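You operate a simulated robot arm through the tools that you are given. There is no shell and no other tool. Be economical: measure what you need, move in short steps, check, and stop when the job is done.

You are at the controls of a simulated robot arm. One attempt, no reset.

## Task
Take the white can on the top of the long green bench and put it away on the low shelf of the black shelf unit. Put the red sign on the top of the grey bench. Put two of the black pot caps from the top of the grey bench on the shelf of the narrow grey bench. Put the red magnet on the top of the grey bench away on the top of the wide steel bench. Take the blue scoop and put it on the top of the small steel table. Do these in any order. Set down upright: white can, red sign, black pot cap.

Only the result counts: the job must be done as asked and must still hold three seconds after the hand-in. Knocking over, shifting, dropping, spilling or breaking anything else fails it. Lids that push on must go on centred and level and be pressed home; caps that screw on are set level and turned clockwise until they are tight.

## Robot
A 5-joint arm with a three-finger gripper on a trunk, on a base that drives. Base frame: it is fixed to the floor where the robot stands at the start and does not move with it; the origin is under the middle of the robot, x ahead of it, y to its left, z up; the surface under the hand at the start is at about z = 800. Units: mm, rad, N and s.
With the tool pointing down near the work surface it reaches from about 300 to 660 mm from the robot's upright axis, wherever it stands. Its first joint turns from -2.897 to 2.897 rad. Places, roughly: black pot cap (5x5x6 cm) [1400, -1500, 900]; blue scoop (7x12x14 cm) [2100, -3900, 800]; low shelf of the black shelf unit [2200, -3900, 200]; red magnet [1250, -2000, 750]; red sign [500, -500, 750]; shelf of the narrow grey bench (22x72 cm) [1340, 360, 260]; top of the grey bench [1200, -1400, 800]; top of the small steel table [2800, -3900, 800]; top of the wide steel bench [3500, -2500, 800]; white can (6x6x12 cm) [500, 0, 900]. The tool tilts only in the upright plane through the base axis and itself; it spins freely about its own axis. Payload 1.37 kg.
The TCP is the grasp point between the finger pads, 16 mm short of the fingertips. In the tool frame z runs along the fingers and y along their closing line. Largest opening 101 mm; the body of the gripper starts 82 mm behind the TCP.
Orientation is that of the tool frame in the base frame, as a unit quaternion [x, y, z, w]. With the fingers straight down and closing along the base's y, the tool's x points along the base's -x, its y along +y and its z along -z.

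## Interface
- The arm moves only by the tool jog_arm. Its arguments are lists of equal length, an entry for each row: "translation": the shift along the base's x, y, z in mm, a list of three; "angular": the turn, a rotation vector about the base's x, y, z in rad, a list of three; "fingers": the closure, from 0 (fully open) to 1 (shut). In form: {"translation": [[tx, ty, tz], ...], "angular": [[wx, wy, wz], ...], "fingers": [fingers, ...]}. A call has 1 to 12 rows; each row shifts and turns the commanded pose from where the row before left it. Each row takes 0.2 s and may step no farther than 50 mm and 0.15 rad from the row before; otherwise, or with a gripper value out of range, the whole call is refused. A pose out of reach is approached as far as the arm can. The call stops where the force on the tool passes 40 N (or 10 N more than at its start, if that is more) or the arm is blocked; 0.2 s more then pass. Each finger travels about 45 mm/s and halts on what it meets, pressing with about 21 N; the grip force reading is that of the motor and also rises with nothing between the fingers. The clock runs only during rows and for 0.2 s after the last one: add rows that do not move to give the fingers time. The reply holds the time, the measured pose of the TCP, the force on the tool along the base axes, the opening and the grip force, in the units named above and with some noise, with the torque about the TCP (base axes, N m) and any sound that the robot's microphone picked up.
- Cameras (640 x 400 px; columns grow to the right, rows downward): "scene" is now at [12.6, 134.3, 1487.1]; the picture's right is [-0.48, -0.88, 0.00], its down [-0.60, 0.33, -0.73] and it looks along [0.64, -0.35, -0.68] (base axes); focal length 278 px, centre (320, 200). "wrist" rides on the gripper at [72, 20, -104] in the tool frame; the picture's right is [-0.26, 0.96, 0.00], its down [-0.76, -0.21, -0.62] and it looks along [-0.60, -0.16, 0.78] (tool axes); focal length 265 px, centre (320, 200). There is no depth. A picture from a camera that has moved, and an enlarged one, comes with that camera's place and axes in the base frame and with its lens.
- get_image(camera): a new picture of that camera. No time passes.
- raise_lower(by): slides the trunk up (or, below 0, down) by that many mm; the arm and the scene camera ride with it, the base frame stays. It gives what a move gives, with no picture.
- roll_base(legs): drives the robot by 1 to 6 legs, each [ahead, left, turn to the left] in mm, mm and rad, along the robot's own axes; the way and the turn of a leg run together, so that a leg with both is an arc; at most 1500 mm and 3.142 rad a leg. The arm and the cameras ride along, it lands a little off, and it stops where it bumps. It gives what a move gives.
- aim_head(pan, tilt): turns the head with the scene camera to pan (to the left, within 2.705 rad either way) and tilt (down, from -0.506 to 1.204), counted from straight ahead of the robot. It gives what a move gives.
- enlarge(camera, box): a new picture of the part [left, top, right, bottom] of that camera's present view, enlarged. No time passes.
- hand_in(): hands the job in; it is judged then, once.

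Go step by step. Nothing tells you exact positions but the pictures and the camera data: compare them with the known pose of the tool, close in by small moves and look again before you grip or let go. The budget is 186 turns and 156 pictures, counting those below and the enlarged ones. Unless the task says otherwise, let go and move clear before handing in, and close with one line.

The tools are called after "Call:" as name(argument=value, ...) on one line, values as JSON. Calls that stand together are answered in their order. jog_arm: Moves the arm, as the interface text tells. Its arguments: {"type":"object","properties":{"translation":{"type":"array"},"angular":{"type":"array"},"fingers":{"type":"array"}},"required":["translation","angular","fingers"]} The other tools are called the same way: raise_lower (by) slides the trunk up or down; roll_base (legs) drives the base; aim_head (pan, tilt) turns the head that bears the scene camera; get_image (camera) takes a picture; enlarge (camera, box) takes an enlarged picture of a part of a camera's view; hand_in () hands the job in.

At the start:

```text
clock: 0.0
position: [453.9, -48.0, 1071.3]
ee_rot: [0.0, 1.0, 0.0, 0.0]
contact_force: [0.3, 0.6, 0.7]
moment: [0.0, 0.03, 0.01]
gripper_width: 100.8
gripper_force: 0.0
trunk travel left (down, up): [-425.0, 165.0]
robot x, y, heading: [-0.6, -0.0, -0.003]
head pan, tilt: [-0.503, 0.75]
```

scene: 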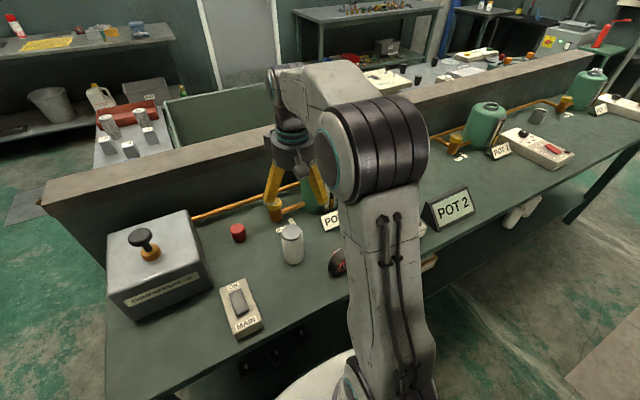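
wrist: 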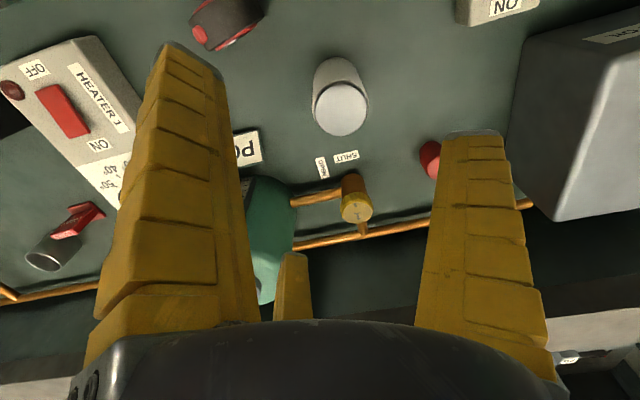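

I see the long green bench in front, with the white can close to the gripper. I'll survey the surroundings with the head first.

Call:
aim_head(pan=-0.9, tilt=0.45)

Call:
get_image(camera="scene")

Call:
aim_head(pan=0.0, tilt=0.5)

Call:
get_image(camera="scene")

Call:
aim_head(pan=-1.7, tilt=0.5)

Call:
get_image(camera="scene")

Call:
aim_head(pan=1.2, tilt=0.5)

Call:
get_image(camera="scene")

```text
clock: 0.9
position: [453.0, -47.5, 1073.0]
ee_rot: [0.0, 1.0, 0.0, 0.0]
contact_force: [-0.6, -0.1, 0.2]
moment: [0.01, -0.01, 0.02]
gripper_width: 100.6
gripper_force: 0.1
trunk travel left (down, up): [-425.0, 165.0]
robot x, y, heading: [-2.8, 2.6, -0.001]
head pan, tilt: [-0.901, 0.45]
```

```text
153 pictures are left
camera scene: at [-2.9, 102.2, 1513.5], right [-0.78, -0.62, 0.0], down [-0.27, 0.34, -0.9], along [0.56, -0.7, -0.44], focal length 278 px, centre (320, 200)
```

scene: 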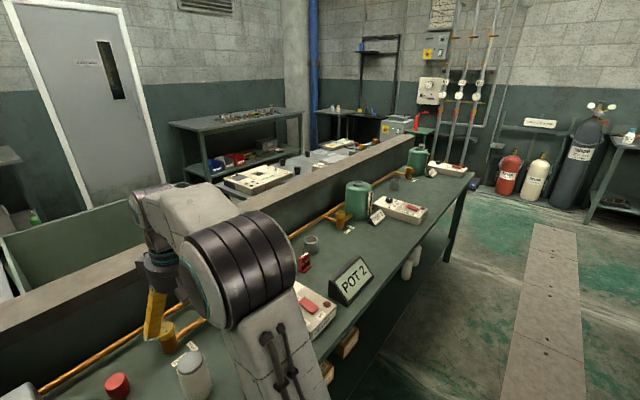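

```text
clock: 2.1
position: [453.6, -48.0, 1072.7]
ee_rot: [0.001, 1.0, 0.0, 0.0]
contact_force: [-0.9, 0.2, -0.7]
moment: [-0.02, -0.03, 0.0]
gripper_width: 100.7
gripper_force: 0.0
trunk travel left (down, up): [-425.0, 165.0]
robot x, y, heading: [2.0, -1.6, 0.004]
head pan, tilt: [0.0, 0.499]
```

```text
152 pictures are left
camera scene: at [31.0, 174.1, 1509.1], right [0.0, -1.0, 0.0], down [-0.48, 0.0, -0.88], along [0.88, 0.0, -0.48], focal length 278 px, centre (320, 200)
```

scene: 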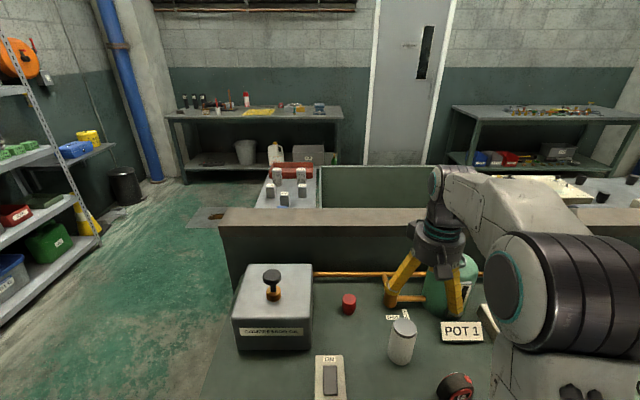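

```text
clock: 3.8
position: [453.9, -47.5, 1073.3]
ee_rot: [0.0, 1.0, 0.0, 0.0]
contact_force: [0.0, -0.8, -0.5]
moment: [-0.03, 0.0, 0.0]
gripper_width: 100.5
gripper_force: 0.1
trunk travel left (down, up): [-425.0, 165.0]
robot x, y, heading: [2.8, -1.4, 0.001]
head pan, tilt: [-1.7, 0.499]
```

```text
151 pictures are left
camera scene: at [-71.7, 83.9, 1509.1], right [-0.99, 0.13, 0.0], down [0.06, 0.47, -0.88], along [-0.11, -0.87, -0.48], focal length 278 px, centre (320, 200)
```

scene: 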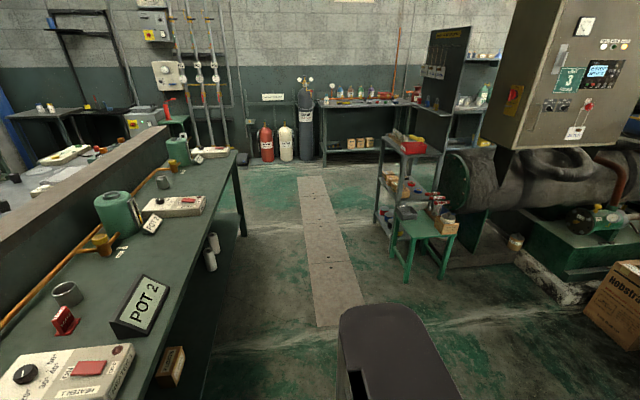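

```text
clock: 6.3
position: [453.0, -47.5, 1071.9]
ee_rot: [0.0, 1.0, -0.001, 0.0]
contact_force: [0.0, 0.0, 0.1]
moment: [0.0, 0.0, 0.01]
gripper_width: 100.6
gripper_force: 0.1
trunk travel left (down, up): [-425.0, 165.0]
robot x, y, heading: [-1.0, -3.1, 0.002]
head pan, tilt: [1.201, 0.499]
```

```text
150 pictures are left
camera scene: at [-27.1, 259.0, 1509.1], right [0.93, -0.36, 0.0], down [-0.17, -0.45, -0.88], along [0.32, 0.82, -0.48], focal length 278 px, centre (320, 200)
```

scene: 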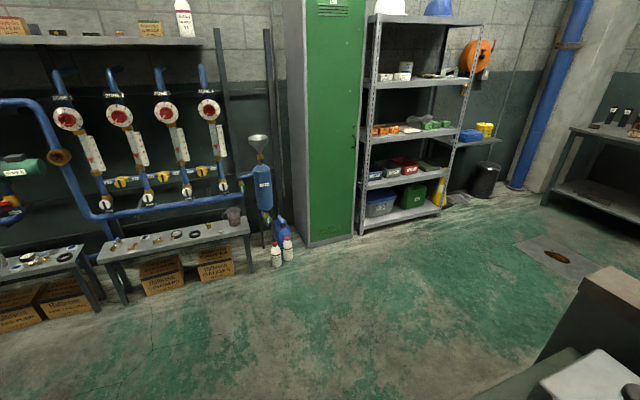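

The can is at about [483, -32], with clear space around it. Its low shelf needs a level approach, so I'll spin the tool half a turn to put the wrist camera on top. After that I'll tilt it towards horizontal.

Call:
aim_head(pan=-0.05, tilt=0.75)

Call:
jog_arm(translation=[[0, 0, 5], [0, 0, 5], [0, 0, 5], [0, 0, 5], [0, 0, 5], [0, 0, 5], [0, 0, 5], [0, 0, 5], [0, 0, 5], [0, 0, 5], [0, 0, 0], [0, 0, 0]], angular=[[0, 0, 0.15], [0, 0, 0.15], [0, 0, 0.15], [0, 0, 0.15], [0, 0, 0.15], [0, 0, 0.15], [0, 0, 0.15], [0, 0, 0.15], [0, 0, 0.15], [0, 0, 0.15], [0, 0, 0.15], [0, 0, 0.15]], fingers=[0, 0, 0, 0, 0, 0, 0, 0, 0, 0, 0, 0])

Call:
jog_arm(translation=[[0, 0, 0], [0, 0, 0], [0, 0, 0], [0, 0, 0], [0, 0, 0], [0, 0, 0], [0, 0, 0], [0, 0, 0], [0, 0, 0]], angular=[[0, 0, 0.15], [0, 0, 0.15], [0, 0, 0.15], [0, 0, 0.15], [0, 0, 0.15], [0, 0, 0.15], [0, 0, 0.15], [0, 0, 0.15], [0, 0, 0.1416]], fingers=[0, 0, 0, 0, 0, 0, 0, 0, 0])

Call:
get_image(camera="scene")

```text
clock: 7.8
position: [453.8, -48.0, 1072.6]
ee_rot: [0.0, 1.0, 0.0, -0.001]
contact_force: [0.4, 0.1, -0.3]
moment: [0.05, -0.01, 0.02]
gripper_width: 100.5
gripper_force: 0.0
trunk travel left (down, up): [-425.0, 165.0]
robot x, y, heading: [-2.3, -0.4, -0.007]
head pan, tilt: [-0.051, 0.75]
```

```text
clock: 10.4
position: [453.4, -48.0, 1121.9]
ee_rot: [0.784, -0.621, -0.001, 0.0]
contact_force: [0.0, 0.5, 0.3]
moment: [-0.01, -0.01, 0.0]
gripper_width: 100.6
gripper_force: 0.1
trunk travel left (down, up): [-425.0, 165.0]
robot x, y, heading: [-2.5, 0.1, -0.0]
head pan, tilt: [-0.051, 0.75]
```

```text
clock: 12.4
position: [452.2, 44.8, 1122.3]
ee_rot: [1.0, -0.009, 0.0, 0.0]
contact_force: [0.3, -0.1, 0.2]
moment: [0.02, 0.04, 0.0]
gripper_width: 100.4
gripper_force: 0.1
out of reach, approached as far as the arm can: row 8, 9
trunk travel left (down, up): [-425.0, 165.0]
robot x, y, heading: [0.0, -1.5, -0.002]
head pan, tilt: [-0.051, 0.75]
```

```text
149 pictures are left
camera scene: at [22.6, 170.2, 1487.1], right [-0.05, -1.0, 0.0], down [-0.68, 0.03, -0.73], along [0.73, -0.04, -0.68], focal length 278 px, centre (320, 200)
```

scene: 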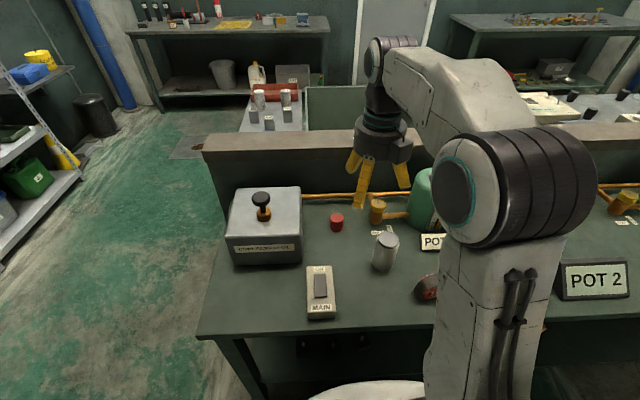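

The half-turn spin hits a limit, so I'll go back to the plain orientation. I'll do the red sign first, because that trip also lets me survey the far side. Next I move the base right, in front of the sign.

Call:
jog_arm(translation=[[0, -8, 0], [0, -8, 0], [0, -8, 0], [0, -8, 0], [0, -8, 0], [0, -8, 0], [0, 0, 0], [0, 0, 0], [0, 0, 0], [0, 0, 0], [0, 0, 0], [0, 0, 0]], angular=[[0, 0, -0.15], [0, 0, -0.15], [0, 0, -0.15], [0, 0, -0.15], [0, 0, -0.15], [0, 0, -0.15], [0, 0, -0.15], [0, 0, -0.15], [0, 0, -0.15], [0, 0, -0.15], [0, 0, -0.15], [0, 0, -0.15]], fingers=[0, 0, 0, 0, 0, 0, 0, 0, 0, 0, 0, 0])

Call:
jog_arm(translation=[[0, 0, 0], [0, 0, 0], [0, 0, 0], [0, 0, 0], [0, 0, 0], [0, 0, 0], [0, 0, 0], [0, 0, 0], [0, 0, 0]], angular=[[0, 0, -0.15], [0, 0, -0.15], [0, 0, -0.15], [0, 0, -0.15], [0, 0, -0.15], [0, 0, -0.15], [0, 0, -0.15], [0, 0, -0.15], [0, 0, -0.1416]], fingers=[0, 0, 0, 0, 0, 0, 0, 0, 0])

Call:
roll_base(legs=[[0, -450, 0]])

Call:
get_image(camera="scene")

Call:
get_image(camera="wrist")

```text
clock: 15.0
position: [451.1, -2.6, 1122.6]
ee_rot: [-0.62, 0.785, 0.0, 0.0]
contact_force: [0.2, 0.6, 0.8]
moment: [-0.01, 0.01, 0.01]
gripper_width: 100.6
gripper_force: 0.0
trunk travel left (down, up): [-425.0, 165.0]
robot x, y, heading: [0.1, -0.0, 0.002]
head pan, tilt: [-0.051, 0.75]
```

```text
clock: 17.0
position: [453.1, -3.3, 1123.4]
ee_rot: [0.002, 1.0, 0.0, 0.0]
contact_force: [0.3, 0.6, 0.0]
moment: [0.04, 0.02, 0.0]
gripper_width: 100.7
gripper_force: 0.0
trunk travel left (down, up): [-425.0, 165.0]
robot x, y, heading: [0.7, 2.0, 0.003]
head pan, tilt: [-0.051, 0.75]
```

```text
clock: 19.7
position: [452.8, -450.6, 1122.7]
ee_rot: [0.0, 1.0, 0.0, 0.001]
contact_force: [0.0, 0.8, -0.3]
moment: [0.0, 0.0, -0.01]
gripper_width: 100.8
gripper_force: 0.1
trunk travel left (down, up): [-425.0, 165.0]
robot x, y, heading: [2.9, -447.5, -0.001]
head pan, tilt: [-0.051, 0.75]
```

```text
148 pictures are left
camera scene: at [22.8, -277.7, 1487.2], right [-0.05, -1.0, 0.0], down [-0.68, 0.03, -0.73], along [0.73, -0.04, -0.68], focal length 278 px, centre (320, 200)
```

scene: 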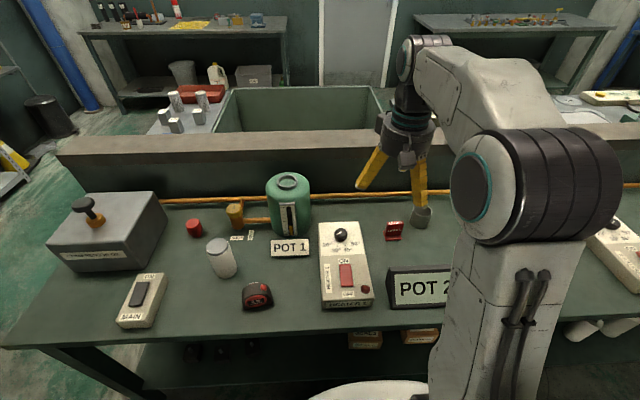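

```text
147 pictures are left
camera wrist: at [380.9, -430.4, 1227.5], right [0.26, 0.96, 0.0], down [0.76, -0.21, 0.62], along [0.6, -0.16, -0.78], focal length 265 px, centre (320, 200)
```

wrist: 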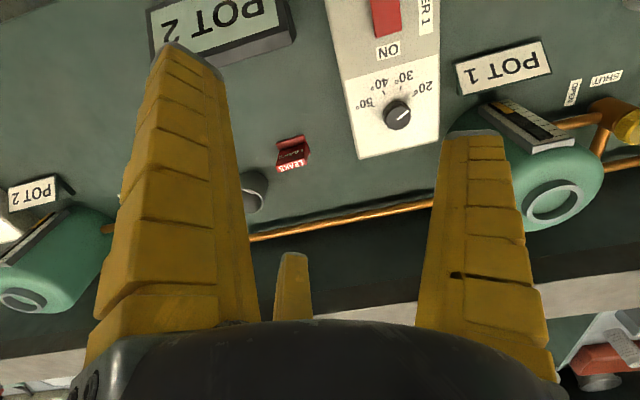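

The red "LEAKS" tent sign sits near [584, -537], with a grey cup at about [639, -621]. I'll zoom in on both views.

Call:
enlarge(camera="wrist", box=[240, 110, 340, 220])

Call:
enlarge(camera="scene", box=[350, 190, 450, 260])

```text
3.64 times, centred on (290, 165) of wrist
camera zoom: at [380.9, -430.4, 1227.5], right [0.26, 0.96, 0.0], down [0.76, -0.21, 0.62], along [0.6, -0.16, -0.78], focal length 965 px, centre (429, 327)
```

zoom: 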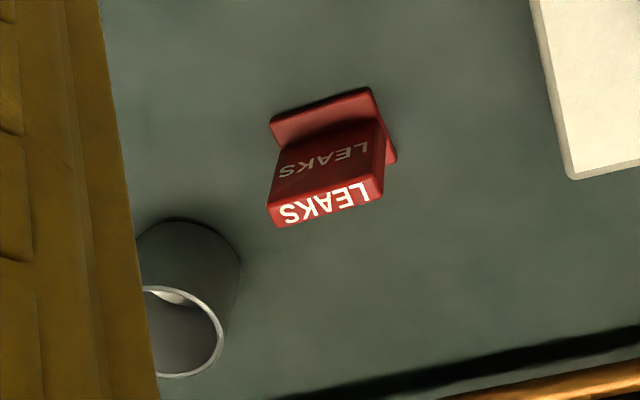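

```text
5.71 times, centred on (400, 225) of scene
camera zoom: at [22.8, -277.7, 1487.2], right [-0.05, -1.0, 0.0], down [-0.68, 0.03, -0.73], along [0.73, -0.04, -0.68], focal length 1592 px, centre (-137, 57)
```

zoom: 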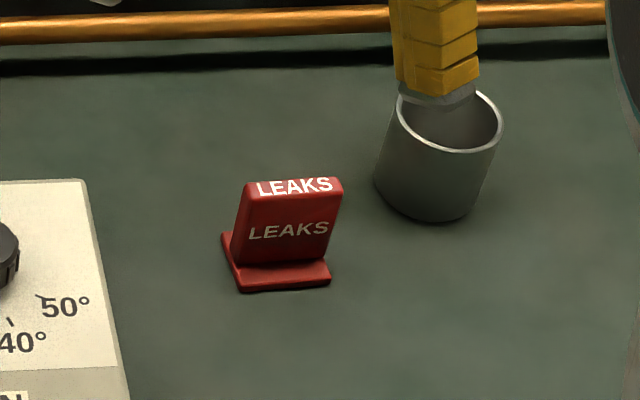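

The sign is a slab about 15 mm thick on a base plate, facing the robot, with its top at about z 868 near [576, -531]. I'll spin the tool so it closes along x and hover above it.

Call:
jog_arm(translation=[[10.3, -6.9, -14], [10.3, -6.9, -14], [10.3, -6.9, -14], [10.3, -6.9, -14], [10.3, -6.9, -14], [10.3, -6.9, -14], [10.3, -6.9, -14], [10.3, -6.9, -14], [10.3, -6.9, -14], [10.3, -6.9, -14], [10.3, -6.9, -14], [10.3, -6.9, -14]], angular=[[0, 0, -0.1309], [0, 0, -0.1309], [0, 0, -0.1309], [0, 0, -0.1309], [0, 0, -0.1309], [0, 0, -0.1309], [0, 0, -0.1309], [0, 0, -0.1309], [0, 0, -0.1309], [0, 0, -0.1309], [0, 0, -0.1309], [0, 0, -0.1309]], fingers=[0, 0, 0, 0, 0, 0, 0, 0, 0, 0, 0, 0])

Call:
get_image(camera="wrist")

Call:
enlarge(camera="scene", box=[320, 150, 480, 260])

```text
clock: 22.3
position: [576.5, -534.0, 953.6]
ee_rot: [0.707, 0.707, 0.0, 0.0]
contact_force: [0.2, -0.8, -0.1]
moment: [-0.04, -0.03, 0.03]
gripper_width: 100.7
gripper_force: 0.0
trunk travel left (down, up): [-425.0, 165.0]
robot x, y, heading: [1.3, -447.3, 0.0]
head pan, tilt: [-0.051, 0.75]
```

```text
144 pictures are left
camera wrist: at [597.0, -461.0, 1058.4], right [0.96, -0.27, 0.0], down [-0.21, -0.76, 0.62], along [-0.17, -0.6, -0.78], focal length 265 px, centre (320, 200)
```

wrist: 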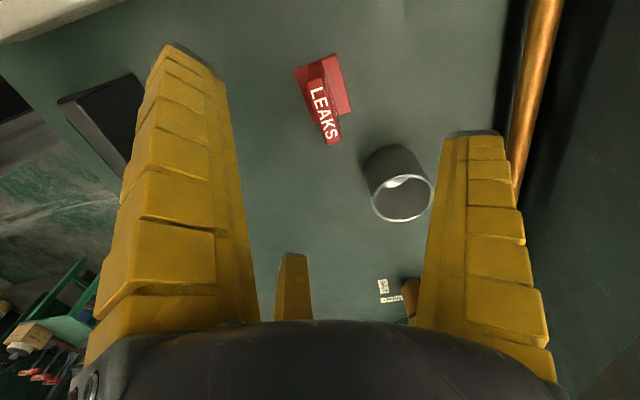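

```text
3.64 times, centred on (400, 205) of scene
camera zoom: at [23.1, -277.3, 1487.2], right [-0.05, -1.0, 0.0], down [-0.68, 0.03, -0.73], along [0.73, -0.04, -0.68], focal length 1013 px, centre (29, 182)
```

zoom: 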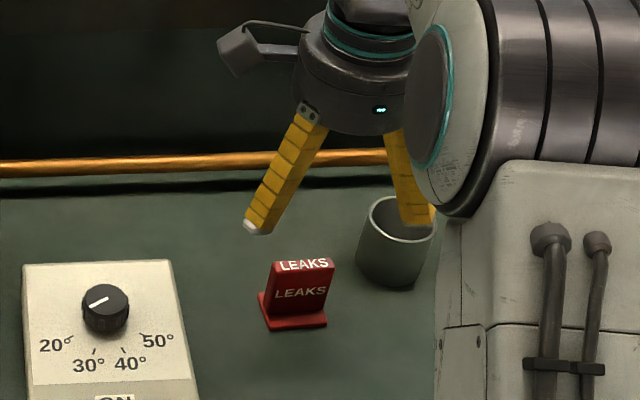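

The gripper looks as if it has three prongs in the pictures. Before going near anything I'll close it in free air to see where the fingers really meet.

Call:
jog_arm(translation=[[0, 0, 0], [0, 0, 0], [0, 0, 0], [0, 0, 0], [0, 0, 0], [0, 0, 0]], angular=[[0, 0, 0], [0, 0, 0], [0, 0, 0], [0, 0, 0], [0, 0, 0], [0, 0, 0]], fingers=[0.8, 0.8, 0.8, 0.8, 0.8, 0.8])

Call:
get_image(camera="wrist")

Call:
enlarge(camera="scene", box=[320, 150, 480, 260])

```text
clock: 23.7
position: [576.1, -532.5, 953.8]
ee_rot: [0.707, 0.707, 0.001, 0.001]
contact_force: [-0.5, 0.3, -1.0]
moment: [0.01, 0.03, 0.01]
gripper_width: 25.6
gripper_force: 3.8
trunk travel left (down, up): [-425.0, 165.0]
robot x, y, heading: [0.4, -447.5, 0.003]
head pan, tilt: [-0.051, 0.75]
```

```text
142 pictures are left
camera wrist: at [596.6, -460.7, 1059.0], right [0.96, -0.26, 0.0], down [-0.21, -0.76, 0.62], along [-0.16, -0.6, -0.78], focal length 265 px, centre (320, 200)
```

wrist: 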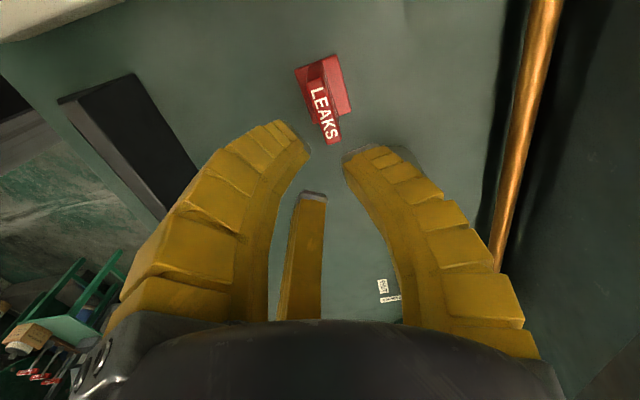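

```text
3.64 times, centred on (400, 205) of scene
camera zoom: at [22.8, -277.3, 1487.2], right [-0.05, -1.0, 0.0], down [-0.68, 0.03, -0.73], along [0.73, -0.04, -0.68], focal length 1013 px, centre (29, 182)
```

zoom: 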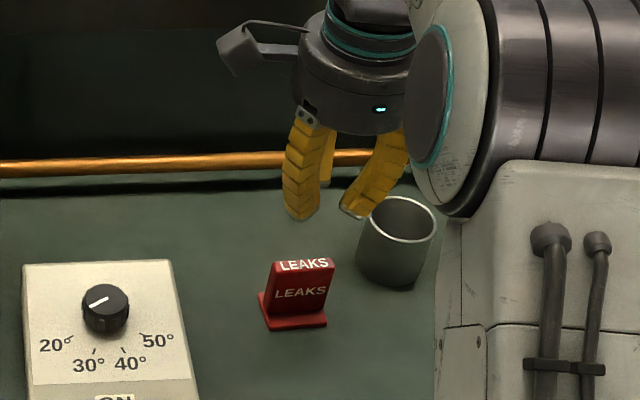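

The finger tips do converge on the TCP, so the geometry holds. I'll enlarge the sign to get its exact angle.

Call:
enlarge(camera="wrist", box=[280, 45, 370, 150])

```text
3.81 times, centred on (325, 98) of wrist
camera zoom: at [596.6, -460.7, 1059.0], right [0.96, -0.26, 0.0], down [-0.21, -0.76, 0.62], along [-0.16, -0.6, -0.78], focal length 1011 px, centre (301, 590)
```

zoom: 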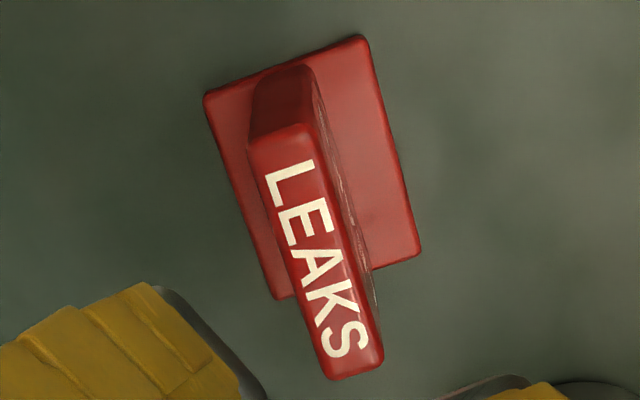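

The slab is centred at [582, -530] and turned about 3°, 13 mm thick. I'll align, descend with a 45 mm opening, and check before gripping.

Call:
jog_arm(translation=[[3, 1, 0], [3, 1, 0], [0, 0, -20], [0, 0, -20], [0, 0, -20], [0, 0, -20], [0, 0, -15], [0, 0, -11]], angular=[[0, 0, 0.027], [0, 0, 0.027], [0, 0, 0], [0, 0, 0], [0, 0, 0], [0, 0, 0], [0, 0, 0], [0, 0, 0]], fingers=[0.55, 0.55, 0.55, 0.55, 0.55, 0.55, 0.55, 0.55])

Call:
get_image(camera="wrist")

Call:
enlarge(camera="scene", box=[320, 150, 480, 260])

```text
clock: 25.5
position: [582.2, -530.4, 847.9]
ee_rot: [0.688, 0.726, 0.0, 0.0]
contact_force: [-0.7, 0.1, -0.3]
moment: [-0.01, 0.02, 0.01]
gripper_width: 49.6
gripper_force: 3.0
trunk travel left (down, up): [-425.0, 165.0]
robot x, y, heading: [-0.1, -447.1, 0.002]
head pan, tilt: [-0.051, 0.75]
```

```text
139 pictures are left
camera wrist: at [598.4, -457.8, 953.4], right [0.98, -0.21, 0.0], down [-0.17, -0.77, 0.62], along [-0.13, -0.61, -0.78], focal length 265 px, centre (320, 200)
```

wrist: 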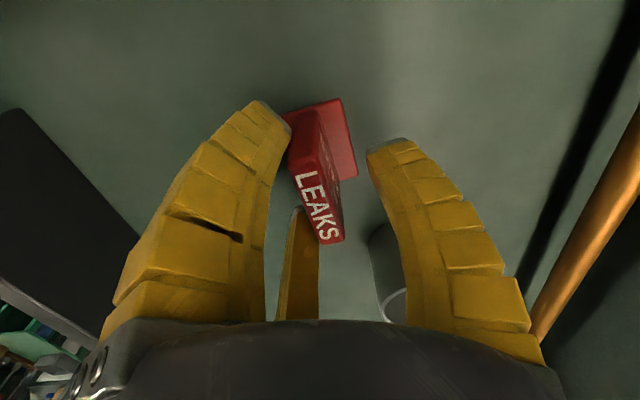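

```text
3.64 times, centred on (400, 205) of scene
camera zoom: at [22.9, -277.3, 1487.2], right [-0.05, -1.0, 0.0], down [-0.68, 0.03, -0.73], along [0.73, -0.04, -0.68], focal length 1013 px, centre (29, 182)
```

zoom: 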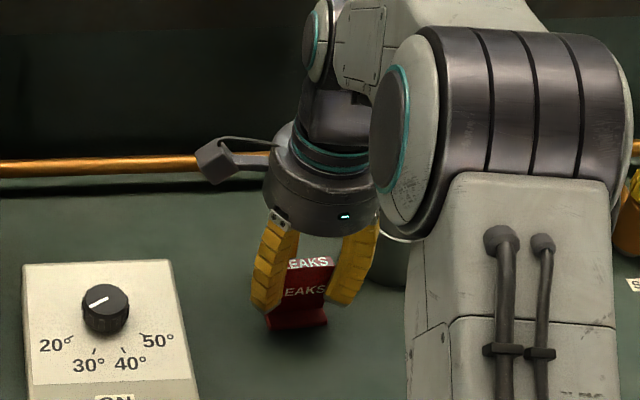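

The fingers straddle the slab, so I'll close.

Call:
jog_arm(translation=[[0, 0, 0], [0, 0, 0], [0, 0, 0], [0, 0, 0], [0, 0, 0]], angular=[[0, 0, 0], [0, 0, 0], [0, 0, 0], [0, 0, 0], [0, 0, 0]], fingers=[1, 1, 1, 1, 1])

Call:
get_image(camera="wrist")

```text
clock: 26.7
position: [581.0, -531.6, 849.3]
ee_rot: [0.687, 0.726, 0.0, -0.001]
contact_force: [-0.4, 0.7, 2.5]
moment: [0.01, -0.06, 0.03]
gripper_width: 19.8
gripper_force: 20.9
trunk travel left (down, up): [-425.0, 165.0]
robot x, y, heading: [-1.4, -447.2, 0.002]
head pan, tilt: [-0.051, 0.75]
```

```text
137 pictures are left
camera wrist: at [598.4, -457.8, 953.8], right [0.98, -0.21, 0.0], down [-0.17, -0.77, 0.62], along [-0.13, -0.61, -0.78], focal length 265 px, centre (320, 200)
```

wrist: 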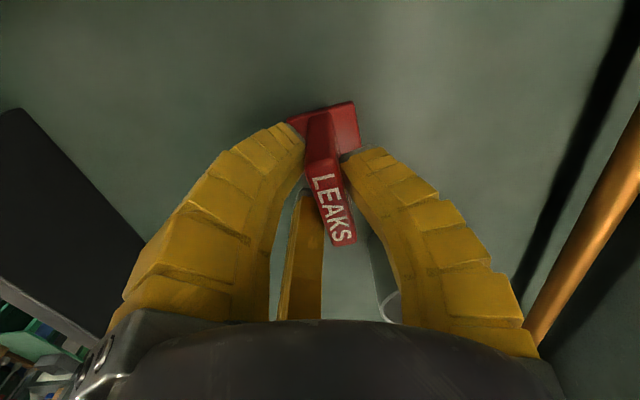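

The sign is held at 19.8 mm with 21 N. I'll lift it and check.

Call:
jog_arm(translation=[[0, 0, 15], [0, 0, 30], [0, 0, 40], [0, 0, 40], [0, 0, 40], [-10, 5, 40], [-20, 15, 30], [-30, 15, 30], [-30, 15, 20], [-30, 15, 0], [-30, 15, 0]], angular=[[0, 0, 0], [0, 0, 0], [0, 0, 0], [0, 0, 0], [0, 0, 0], [0, 0, 0], [0, 0, 0], [0, 0, 0], [0, 0, 0], [0, 0, 0], [0, 0, 0]], fingers=[1, 1, 1, 1, 1, 1, 1, 1, 1, 1, 1])

Call:
get_image(camera="wrist")

Call:
aim_head(pan=-0.4, tilt=0.3)

Call:
get_image(camera="scene")

```text
clock: 29.1
position: [430.6, -451.5, 1134.9]
ee_rot: [0.687, 0.726, -0.001, 0.0]
contact_force: [0.6, 0.2, 0.2]
moment: [-0.01, -0.03, 0.02]
gripper_width: 0.1
gripper_force: 20.9
trunk travel left (down, up): [-425.0, 165.0]
robot x, y, heading: [1.7, -445.8, 0.001]
head pan, tilt: [-0.051, 0.75]
```

```text
136 pictures are left
camera wrist: at [447.7, -378.1, 1239.1], right [0.98, -0.21, 0.0], down [-0.17, -0.77, 0.62], along [-0.13, -0.61, -0.78], focal length 265 px, centre (320, 200)
```

wrist: 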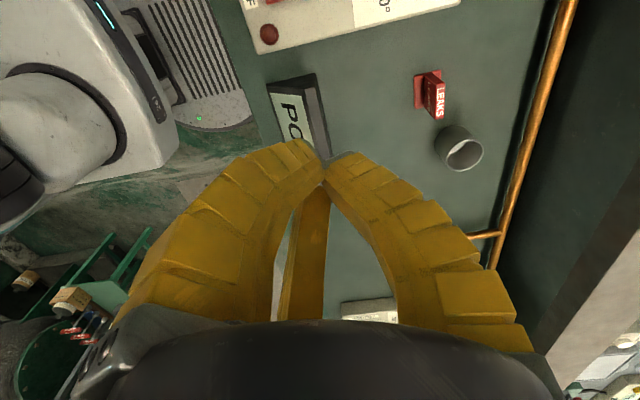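

```text
clock: 30.0
position: [432.9, -451.5, 1134.7]
ee_rot: [0.688, 0.726, 0.0, 0.0]
contact_force: [0.0, -0.6, -0.1]
moment: [-0.02, -0.02, -0.04]
gripper_width: 0.0
gripper_force: 21.4
trunk travel left (down, up): [-425.0, 165.0]
robot x, y, heading: [0.5, -446.5, -0.005]
head pan, tilt: [-0.4, 0.3]
```

```text
135 pictures are left
camera scene: at [26.1, -309.3, 1527.4], right [-0.39, -0.92, 0.0], down [-0.27, 0.11, -0.95], along [0.88, -0.37, -0.3], focal length 278 px, centre (320, 200)
```

scene: 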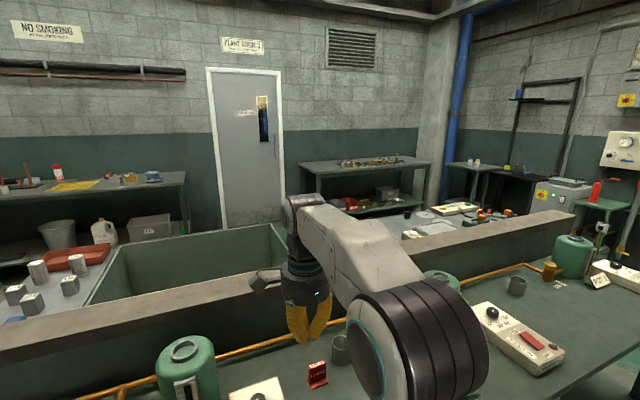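

The sign slipped out on the lift but stands upright where it was. I'll look at its shape closely.

Call:
enlarge(camera="wrist", box=[390, 50, 490, 180])

Call:
enlarge(camera="scene", box=[280, 320, 370, 400])

```text
3.08 times, centred on (440, 115) of wrist
camera zoom: at [448.9, -378.5, 1239.0], right [0.98, -0.21, 0.0], down [-0.17, -0.77, 0.62], along [-0.13, -0.61, -0.78], focal length 817 px, centre (-49, 462)
```

zoom: 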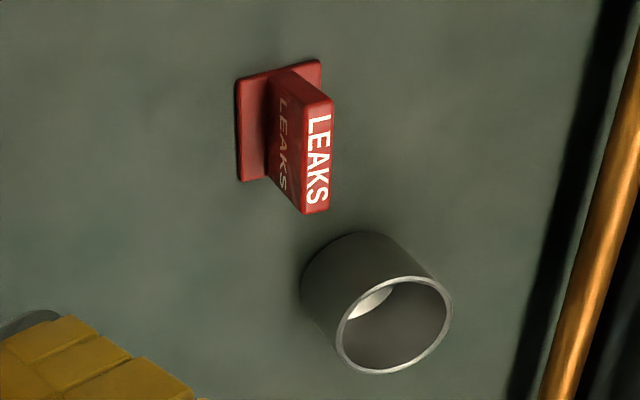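

```text
5.00 times, centred on (325, 360) of scene
camera zoom: at [26.1, -309.3, 1527.4], right [-0.39, -0.92, 0.0], down [-0.27, 0.11, -0.95], along [0.88, -0.37, -0.3], focal length 1393 px, centre (295, -600)
```

zoom: 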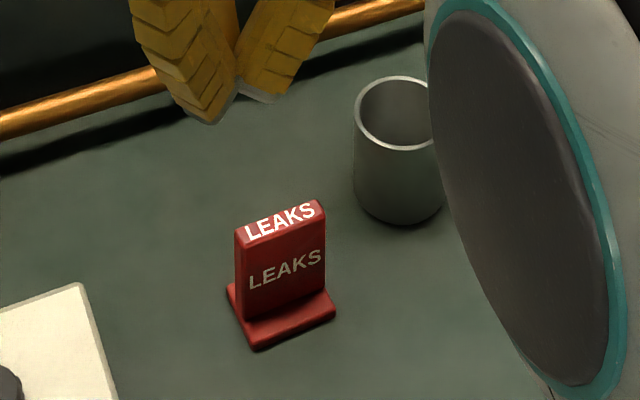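

The sign is upright at about [588, -535], with its top at z 860 and the bench at about 798. I'll hover again, recentre, and grip much deeper this time.

Call:
jog_arm(translation=[[25, -14, -20], [25, -14, -20], [25, -14, -20], [25, -14, -20], [25, -14, -30], [27, -13, -30], [0, 0, -40]], angular=[[0, 0, 0], [0, 0, 0], [0, 0, 0], [0, 0, 0], [0, 0, 0], [0, 0, 0], [0, 0, 0]], fingers=[0.5, 0.5, 0.5, 0.5, 0.5, 0.5, 0.5])

Call:
enlarge(camera="wrist", box=[240, 40, 400, 200])

```text
clock: 31.6
position: [583.9, -535.2, 951.3]
ee_rot: [0.688, 0.726, 0.001, 0.0]
contact_force: [-0.1, -0.9, 0.0]
moment: [-0.03, 0.0, 0.02]
gripper_width: 54.0
gripper_force: 2.5
trunk travel left (down, up): [-425.0, 165.0]
robot x, y, heading: [4.4, -447.5, 0.001]
head pan, tilt: [-0.4, 0.3]
```

```text
2.50 times, centred on (320, 120) of wrist
camera zoom: at [600.6, -460.7, 1057.2], right [0.98, -0.21, 0.0], down [-0.17, -0.77, 0.62], along [-0.13, -0.61, -0.78], focal length 664 px, centre (320, 400)
```

zoom: 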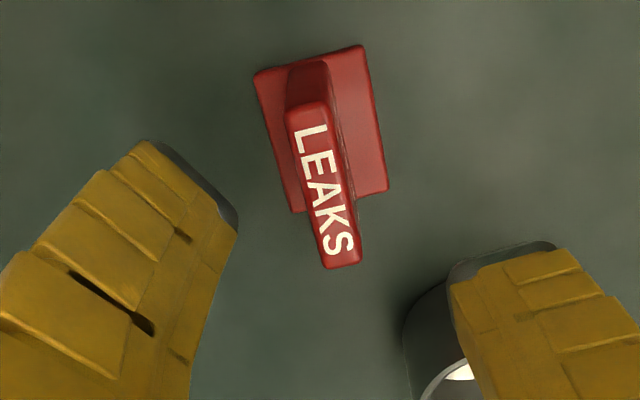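

The slab is centred at [587, -535] and nearly square to the axes. I'll descend so the tips sit just above the base plate and then close.

Call:
jog_arm(translation=[[3, 0, -15], [0, 0, -20], [0, 0, -20], [0, 0, -20], [0, 0, -20], [0, 0, -14], [0, 0, -10]], angular=[[0, 0, -0.036], [0, 0, 0], [0, 0, 0], [0, 0, 0], [0, 0, 0], [0, 0, 0], [0, 0, 0]], fingers=[0.5, 0.5, 0.5, 0.5, 0.5, 0.5, 0.5])

Call:
jog_arm(translation=[[0, 0, 0], [0, 0, 0], [0, 0, 0], [0, 0, 0], [0, 0, 0], [0, 0, 0], [0, 0, 0]], angular=[[0, 0, 0], [0, 0, 0], [0, 0, 0], [0, 0, 0], [0, 0, 0], [0, 0, 0], [0, 0, 0]], fingers=[1, 1, 1, 1, 1, 1, 1])

Call:
get_image(camera="wrist")

```text
clock: 33.2
position: [587.7, -534.1, 835.4]
ee_rot: [0.701, 0.714, 0.0, 0.0]
contact_force: [0.6, 0.4, 0.1]
moment: [0.03, 0.02, 0.01]
gripper_width: 54.4
gripper_force: 2.5
trunk travel left (down, up): [-425.0, 165.0]
robot x, y, heading: [3.0, -448.6, 0.0]
head pan, tilt: [-0.4, 0.3]
```

```text
clock: 34.8
position: [588.2, -534.6, 834.7]
ee_rot: [0.7, 0.714, 0.0, 0.0]
contact_force: [0.5, 0.4, 2.2]
moment: [-0.01, -0.05, -0.03]
gripper_width: 19.2
gripper_force: 20.9
trunk travel left (down, up): [-425.0, 165.0]
robot x, y, heading: [0.5, -445.3, -0.005]
head pan, tilt: [-0.4, 0.3]
```

```text
131 pictures are left
camera wrist: at [606.5, -461.5, 940.3], right [0.97, -0.25, 0.0], down [-0.19, -0.76, 0.62], along [-0.15, -0.6, -0.78], focal length 265 px, centre (320, 200)
```

wrist: 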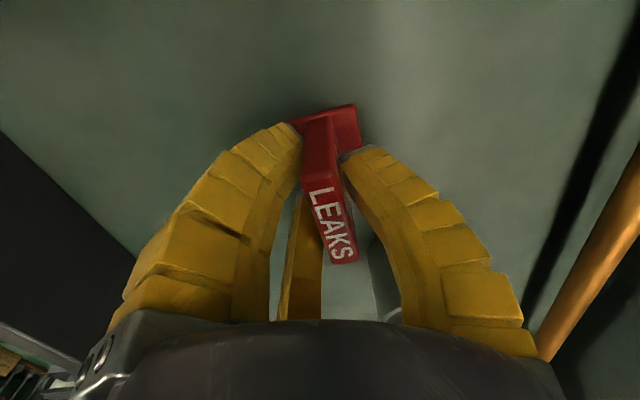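

It reads 19.2 mm. I'll lift slowly and verify.

Call:
jog_arm(translation=[[0, 0, 4], [0, 0, 5], [0, 0, 6], [0, 0, 10], [0, 0, 10]], angular=[[0, 0, 0], [0, 0, 0], [0, 0, 0], [0, 0, 0], [0, 0, 0]], fingers=[1, 1, 1, 1, 1])

Call:
get_image(camera="wrist")

```text
clock: 36.0
position: [587.9, -534.1, 869.3]
ee_rot: [0.7, 0.714, -0.001, 0.0]
contact_force: [0.1, -0.7, -1.0]
moment: [0.0, -0.02, 0.0]
gripper_width: 17.2
gripper_force: 21.2
trunk travel left (down, up): [-425.0, 165.0]
robot x, y, heading: [-2.9, -446.1, 0.001]
head pan, tilt: [-0.4, 0.3]
```

```text
130 pictures are left
camera wrist: at [605.8, -461.8, 974.3], right [0.97, -0.25, 0.0], down [-0.19, -0.76, 0.62], along [-0.15, -0.6, -0.78], focal length 265 px, centre (320, 200)
```

wrist: 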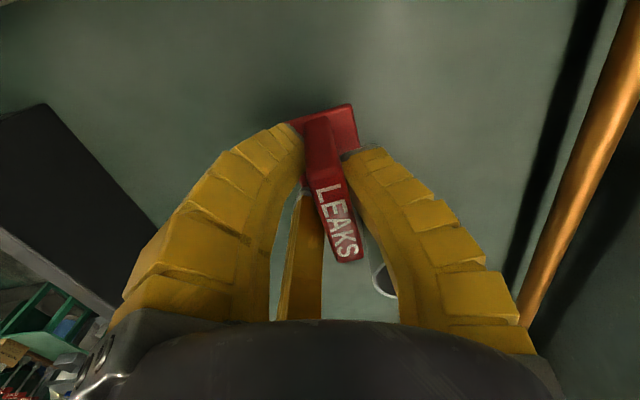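

The sign is now off the bench. I'll lift on slowly while watching the width.

Call:
jog_arm(translation=[[0, 0, 10], [0, 0, 12], [0, 0, 12], [0, 0, 12], [0, 0, 12], [0, 0, 12]], angular=[[0, 0, 0], [0, 0, 0], [0, 0, 0], [0, 0, 0], [0, 0, 0], [0, 0, 0]], fingers=[1, 1, 1, 1, 1, 1])

Call:
get_image(camera="wrist")

```text
clock: 37.4
position: [587.1, -533.9, 939.9]
ee_rot: [0.7, 0.714, 0.0, 0.0]
contact_force: [0.9, -0.4, -1.2]
moment: [-0.03, -0.06, 0.01]
gripper_width: 17.0
gripper_force: 21.3
trunk travel left (down, up): [-425.0, 165.0]
robot x, y, heading: [2.5, -449.8, -0.003]
head pan, tilt: [-0.4, 0.3]
```

```text
129 pictures are left
camera wrist: at [606.1, -461.1, 1044.9], right [0.97, -0.25, 0.0], down [-0.19, -0.76, 0.62], along [-0.15, -0.6, -0.78], focal length 265 px, centre (320, 200)
```

wrist: 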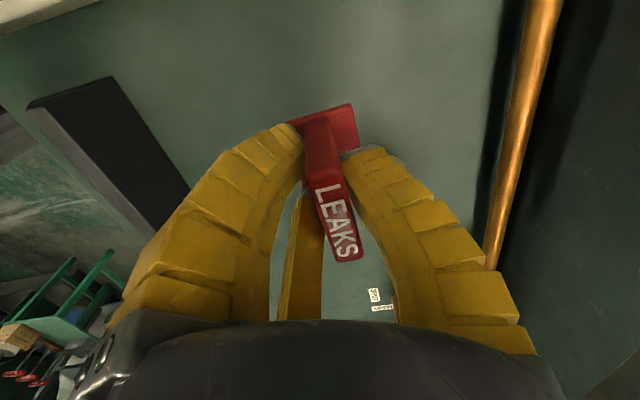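

It's holding stably. I'll retract to a carrying pose, then drive back, left, and forward around the bench end.

Call:
jog_arm(translation=[[0, 0, 15], [0, 0, 20], [-5, 5, 25], [-10, 10, 25], [-15, 10, 25], [-20, 10, 25], [-20, 10, 25], [-20, 10, 20], [-20, 10, 10], [-20, 10, 0], [-20, 10, 0]], angular=[[0, 0, 0], [0, 0, 0], [0, 0, 0], [0, 0, 0], [0, 0, 0], [0, 0, 0], [0, 0, 0], [0, 0, 0], [0, 0, 0], [0, 0, 0], [0, 0, 0]], fingers=[1, 1, 1, 1, 1, 1, 1, 1, 1, 1, 1])

Call:
roll_base(legs=[[-250, 0, 0], [0, 1500, 0], [1300, 0, 0]])

Call:
aim_head(pan=-0.6, tilt=0.5)

Call:
get_image(camera="scene")

Call:
get_image(camera="wrist")

```text
clock: 39.8
position: [436.8, -447.9, 1129.0]
ee_rot: [0.701, 0.714, 0.001, 0.0]
contact_force: [-0.3, 0.1, -0.4]
moment: [0.02, 0.01, 0.04]
gripper_width: 16.6
gripper_force: 20.8
trunk travel left (down, up): [-425.0, 165.0]
robot x, y, heading: [-4.1, -446.9, -0.002]
head pan, tilt: [-0.4, 0.3]
```

```text
clock: 54.8
position: [1470.2, 1080.5, 1129.3]
ee_rot: [0.696, 0.718, 0.0, 0.0]
contact_force: [-0.6, 0.1, 0.1]
moment: [0.0, 0.0, 0.01]
gripper_width: 15.6
gripper_force: 20.8
trunk travel left (down, up): [-425.0, 165.0]
robot x, y, heading: [1034.1, 1075.8, 0.016]
head pan, tilt: [-0.4, 0.3]
```

```text
clock: 55.5
position: [1470.9, 1080.4, 1129.3]
ee_rot: [0.696, 0.718, -0.001, 0.0]
contact_force: [0.6, 0.1, -1.0]
moment: [-0.02, 0.01, 0.0]
gripper_width: 15.5
gripper_force: 20.8
trunk travel left (down, up): [-425.0, 165.0]
robot x, y, heading: [1034.1, 1074.9, 0.011]
head pan, tilt: [-0.6, 0.499]
```

```text
128 pictures are left
camera scene: at [1047.0, 1199.5, 1509.2], right [-0.55, -0.83, 0.0], down [-0.4, 0.26, -0.88], along [0.73, -0.49, -0.48], focal length 278 px, centre (320, 200)
```

scene: 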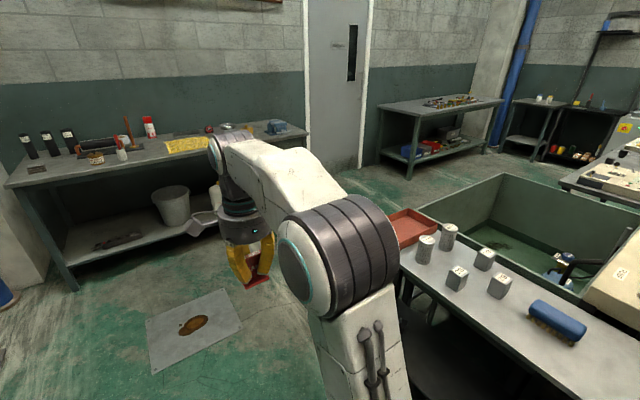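

```text
127 pictures are left
camera wrist: at [1488.1, 1153.6, 1234.5], right [0.97, -0.23, 0.0], down [-0.18, -0.76, 0.62], along [-0.15, -0.6, -0.78], focal length 265 px, centre (320, 200)
```

wrist: 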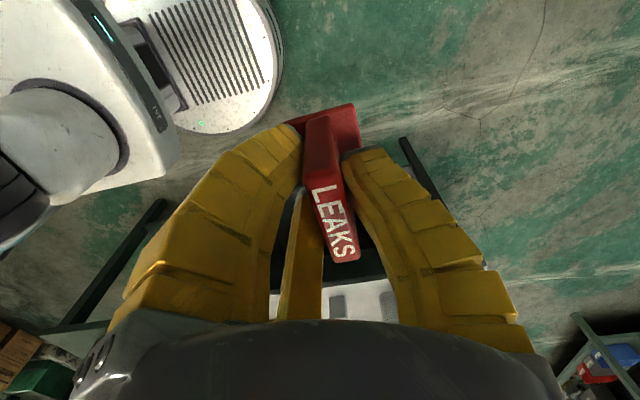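

The sign is still held. I'll carry on forward to the aisle, turn right and drive along −y towards the grey bench.

Call:
roll_base(legs=[[1150, 0, 0], [0, 0, -1.58], [1400, 0, 0]])

Call:
get_image(camera="scene")

Call:
aim_head(pan=0.3, tilt=0.4)

Call:
get_image(camera="scene")

```text
clock: 71.8
position: [2194.0, -748.8, 1129.8]
ee_rot: [1.0, 0.016, 0.0, 0.0]
contact_force: [-0.3, -0.9, 0.1]
moment: [0.01, -0.03, 0.02]
gripper_width: 15.5
gripper_force: 21.0
trunk travel left (down, up): [-425.0, 165.0]
robot x, y, heading: [2191.0, -312.1, -1.558]
head pan, tilt: [-0.6, 0.499]
```

```text
126 pictures are left
camera scene: at [2314.3, -326.9, 1509.1], right [-0.83, 0.55, 0.0], down [0.27, 0.4, -0.88], along [-0.49, -0.73, -0.48], focal length 278 px, centre (320, 200)
```

scene: 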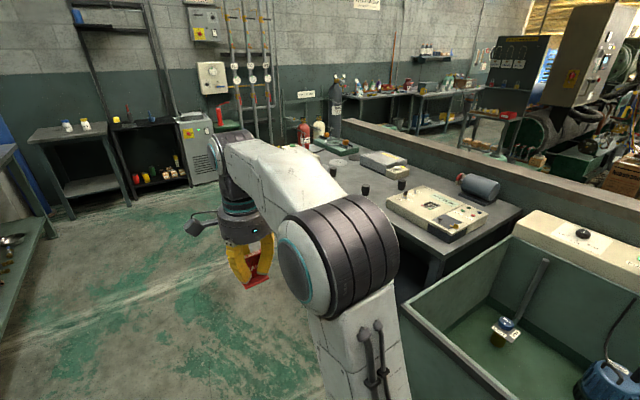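

```text
clock: 73.0
position: [2194.8, -747.8, 1129.8]
ee_rot: [1.0, 0.016, 0.001, 0.0]
contact_force: [-0.3, -0.5, 0.6]
moment: [-0.06, -0.01, 0.0]
gripper_width: 15.7
gripper_force: 20.7
trunk travel left (down, up): [-425.0, 165.0]
robot x, y, heading: [2188.5, -313.8, -1.554]
head pan, tilt: [0.3, 0.4]
```

```text
125 pictures are left
camera scene: at [2393.2, -339.1, 1518.2], right [-0.95, -0.31, 0.0], down [-0.12, 0.37, -0.92], along [0.28, -0.88, -0.39], focal length 278 px, centre (320, 200)
```

scene: 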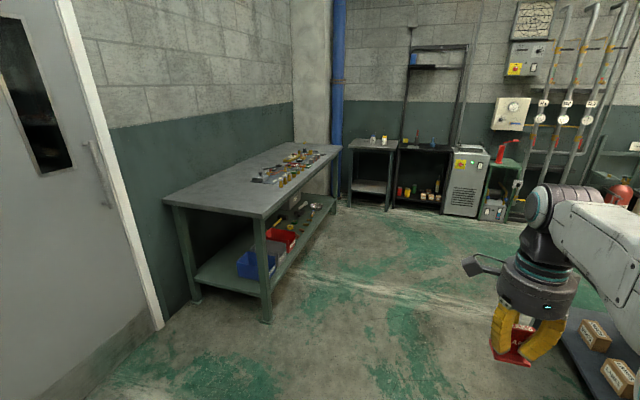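

The grey bench runs from about y −770 to −2150 with its front edge near x 1480. Black caps are visible near [1348, -1317]. I'll drive along and turn to face it.

Call:
roll_base(legs=[[1000, 0, 0], [0, 0, -1.58]])

Call:
aim_head(pan=0.0, tilt=0.6)

Call:
get_image(camera="scene")

```text
clock: 82.0
position: [1768.8, -1308.0, 1128.6]
ee_rot: [0.715, -0.699, 0.0, 0.0]
contact_force: [0.4, -0.3, -0.6]
moment: [0.01, -0.01, -0.02]
gripper_width: 15.4
gripper_force: 20.5
trunk travel left (down, up): [-425.0, 165.0]
robot x, y, heading: [2205.5, -1305.0, -3.137]
head pan, tilt: [0.3, 0.4]
```

```text
clock: 82.8
position: [1768.2, -1307.3, 1129.8]
ee_rot: [0.715, -0.699, 0.0, 0.0]
contact_force: [0.6, 0.5, 0.2]
moment: [0.0, 0.0, 0.01]
gripper_width: 15.5
gripper_force: 21.5
trunk travel left (down, up): [-425.0, 165.0]
robot x, y, heading: [2205.2, -1310.1, -3.135]
head pan, tilt: [0.0, 0.6]
```

```text
124 pictures are left
camera scene: at [2177.4, -1484.8, 1500.1], right [-0.01, 1.0, 0.0], down [0.56, 0.0, -0.83], along [-0.83, 0.0, -0.56], focal length 278 px, centre (320, 200)
```

scene: 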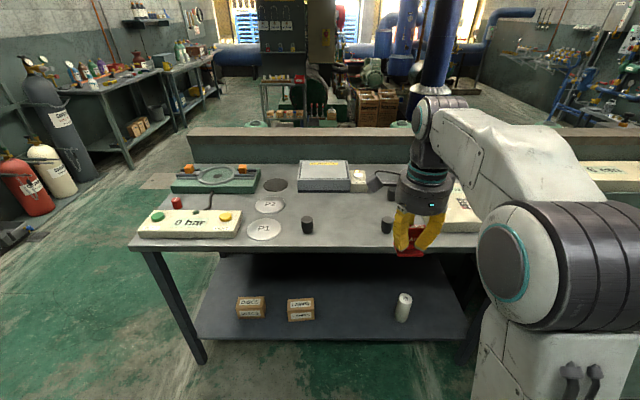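

The grey bench is clear ahead. I see caps near [1354, -1535] and [1351, -1230], and a red magnet candidate near [1183, -2110]. I'll move in and put the sign in the empty spot near [1368, -1385].

Call:
roll_base(legs=[[400, 75, 0]])

Call:
get_image(camera="scene")

Call:
get_image(camera="wrist")

```text
clock: 85.3
position: [1371.6, -1384.7, 1128.3]
ee_rot: [0.714, -0.7, 0.0, -0.001]
contact_force: [-0.3, -0.1, 0.2]
moment: [0.02, -0.02, 0.02]
gripper_width: 15.6
gripper_force: 21.1
trunk travel left (down, up): [-425.0, 165.0]
robot x, y, heading: [1809.6, -1385.0, -3.136]
head pan, tilt: [0.0, 0.6]
```

```text
123 pictures are left
camera scene: at [1779.8, -1561.3, 1500.0], right [0.0, 1.0, 0.0], down [0.57, 0.0, -0.82], along [-0.82, 0.0, -0.57], focal length 278 px, centre (320, 200)
```

scene: 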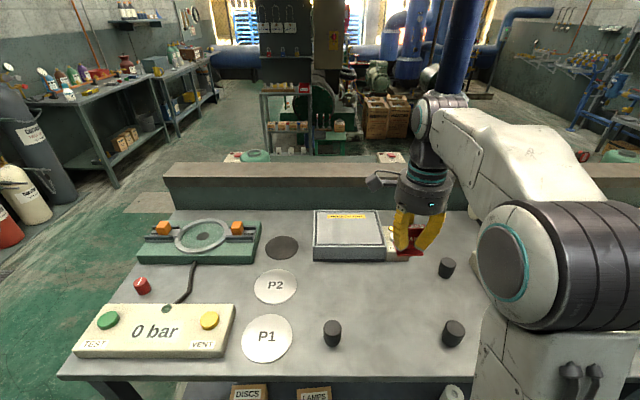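

```text
122 pictures are left
camera wrist: at [1353.4, -1456.7, 1234.4], right [-0.97, 0.24, 0.0], down [0.19, 0.76, 0.62], along [0.15, 0.6, -0.78], focal length 265 px, centre (320, 200)
```

wrist: 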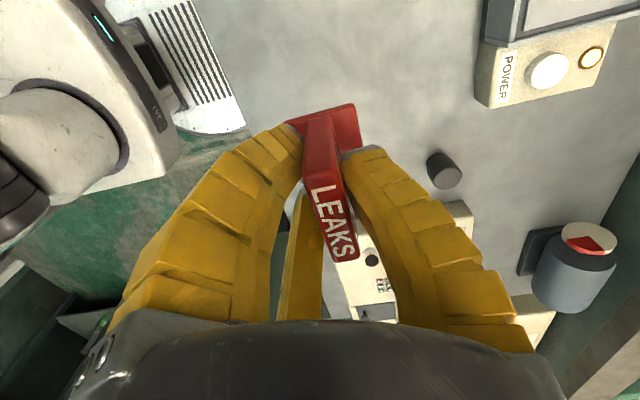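

There's clear space between the caps, so I'll move to x 1300 and lower in stages.

Call:
jog_arm(translation=[[-15, 0, -10], [-15, 0, -20], [-15, 0, -25], [-15, 0, -25], [-12, 0, -25], [0, 0, -25], [0, 0, -25], [0, 0, -25], [0, 0, -25], [0, 0, -25], [0, 0, -20], [0, 0, -15]], angular=[[0, 0, 0], [0, 0, 0], [0, 0, 0], [0, 0, 0], [0, 0, 0], [0, 0, 0], [0, 0, 0], [0, 0, 0], [0, 0, 0], [0, 0, 0], [0, 0, 0], [0, 0, 0]], fingers=[1, 1, 1, 1, 1, 1, 1, 1, 1, 1, 1, 1])

Call:
enlarge(camera="scene", box=[320, 180, 480, 300])

```text
clock: 88.0
position: [1300.1, -1385.0, 870.5]
ee_rot: [0.714, -0.7, -0.003, 0.004]
contact_force: [4.8, -0.6, 19.6]
moment: [-0.02, -0.06, -0.05]
gripper_width: 29.4
gripper_force: 21.5
trunk travel left (down, up): [-425.0, 165.0]
robot x, y, heading: [1807.4, -1384.0, -3.139]
head pan, tilt: [0.0, 0.6]
stopped in row 12: the force on the tool passed its limit at 48 N (the readings are from after the stop); the commanded pose is now the measured one
```

```text
3.33 times, centred on (400, 240) of scene
camera zoom: at [1783.3, -1561.3, 1500.1], right [0.0, 1.0, 0.0], down [0.56, 0.0, -0.83], along [-0.83, 0.0, -0.56], focal length 928 px, centre (53, 67)
```

zoom: 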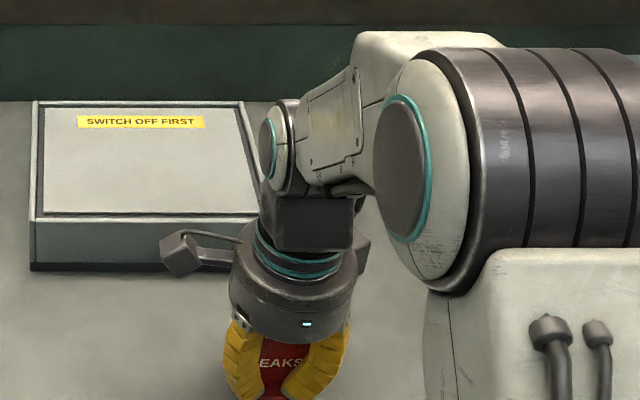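

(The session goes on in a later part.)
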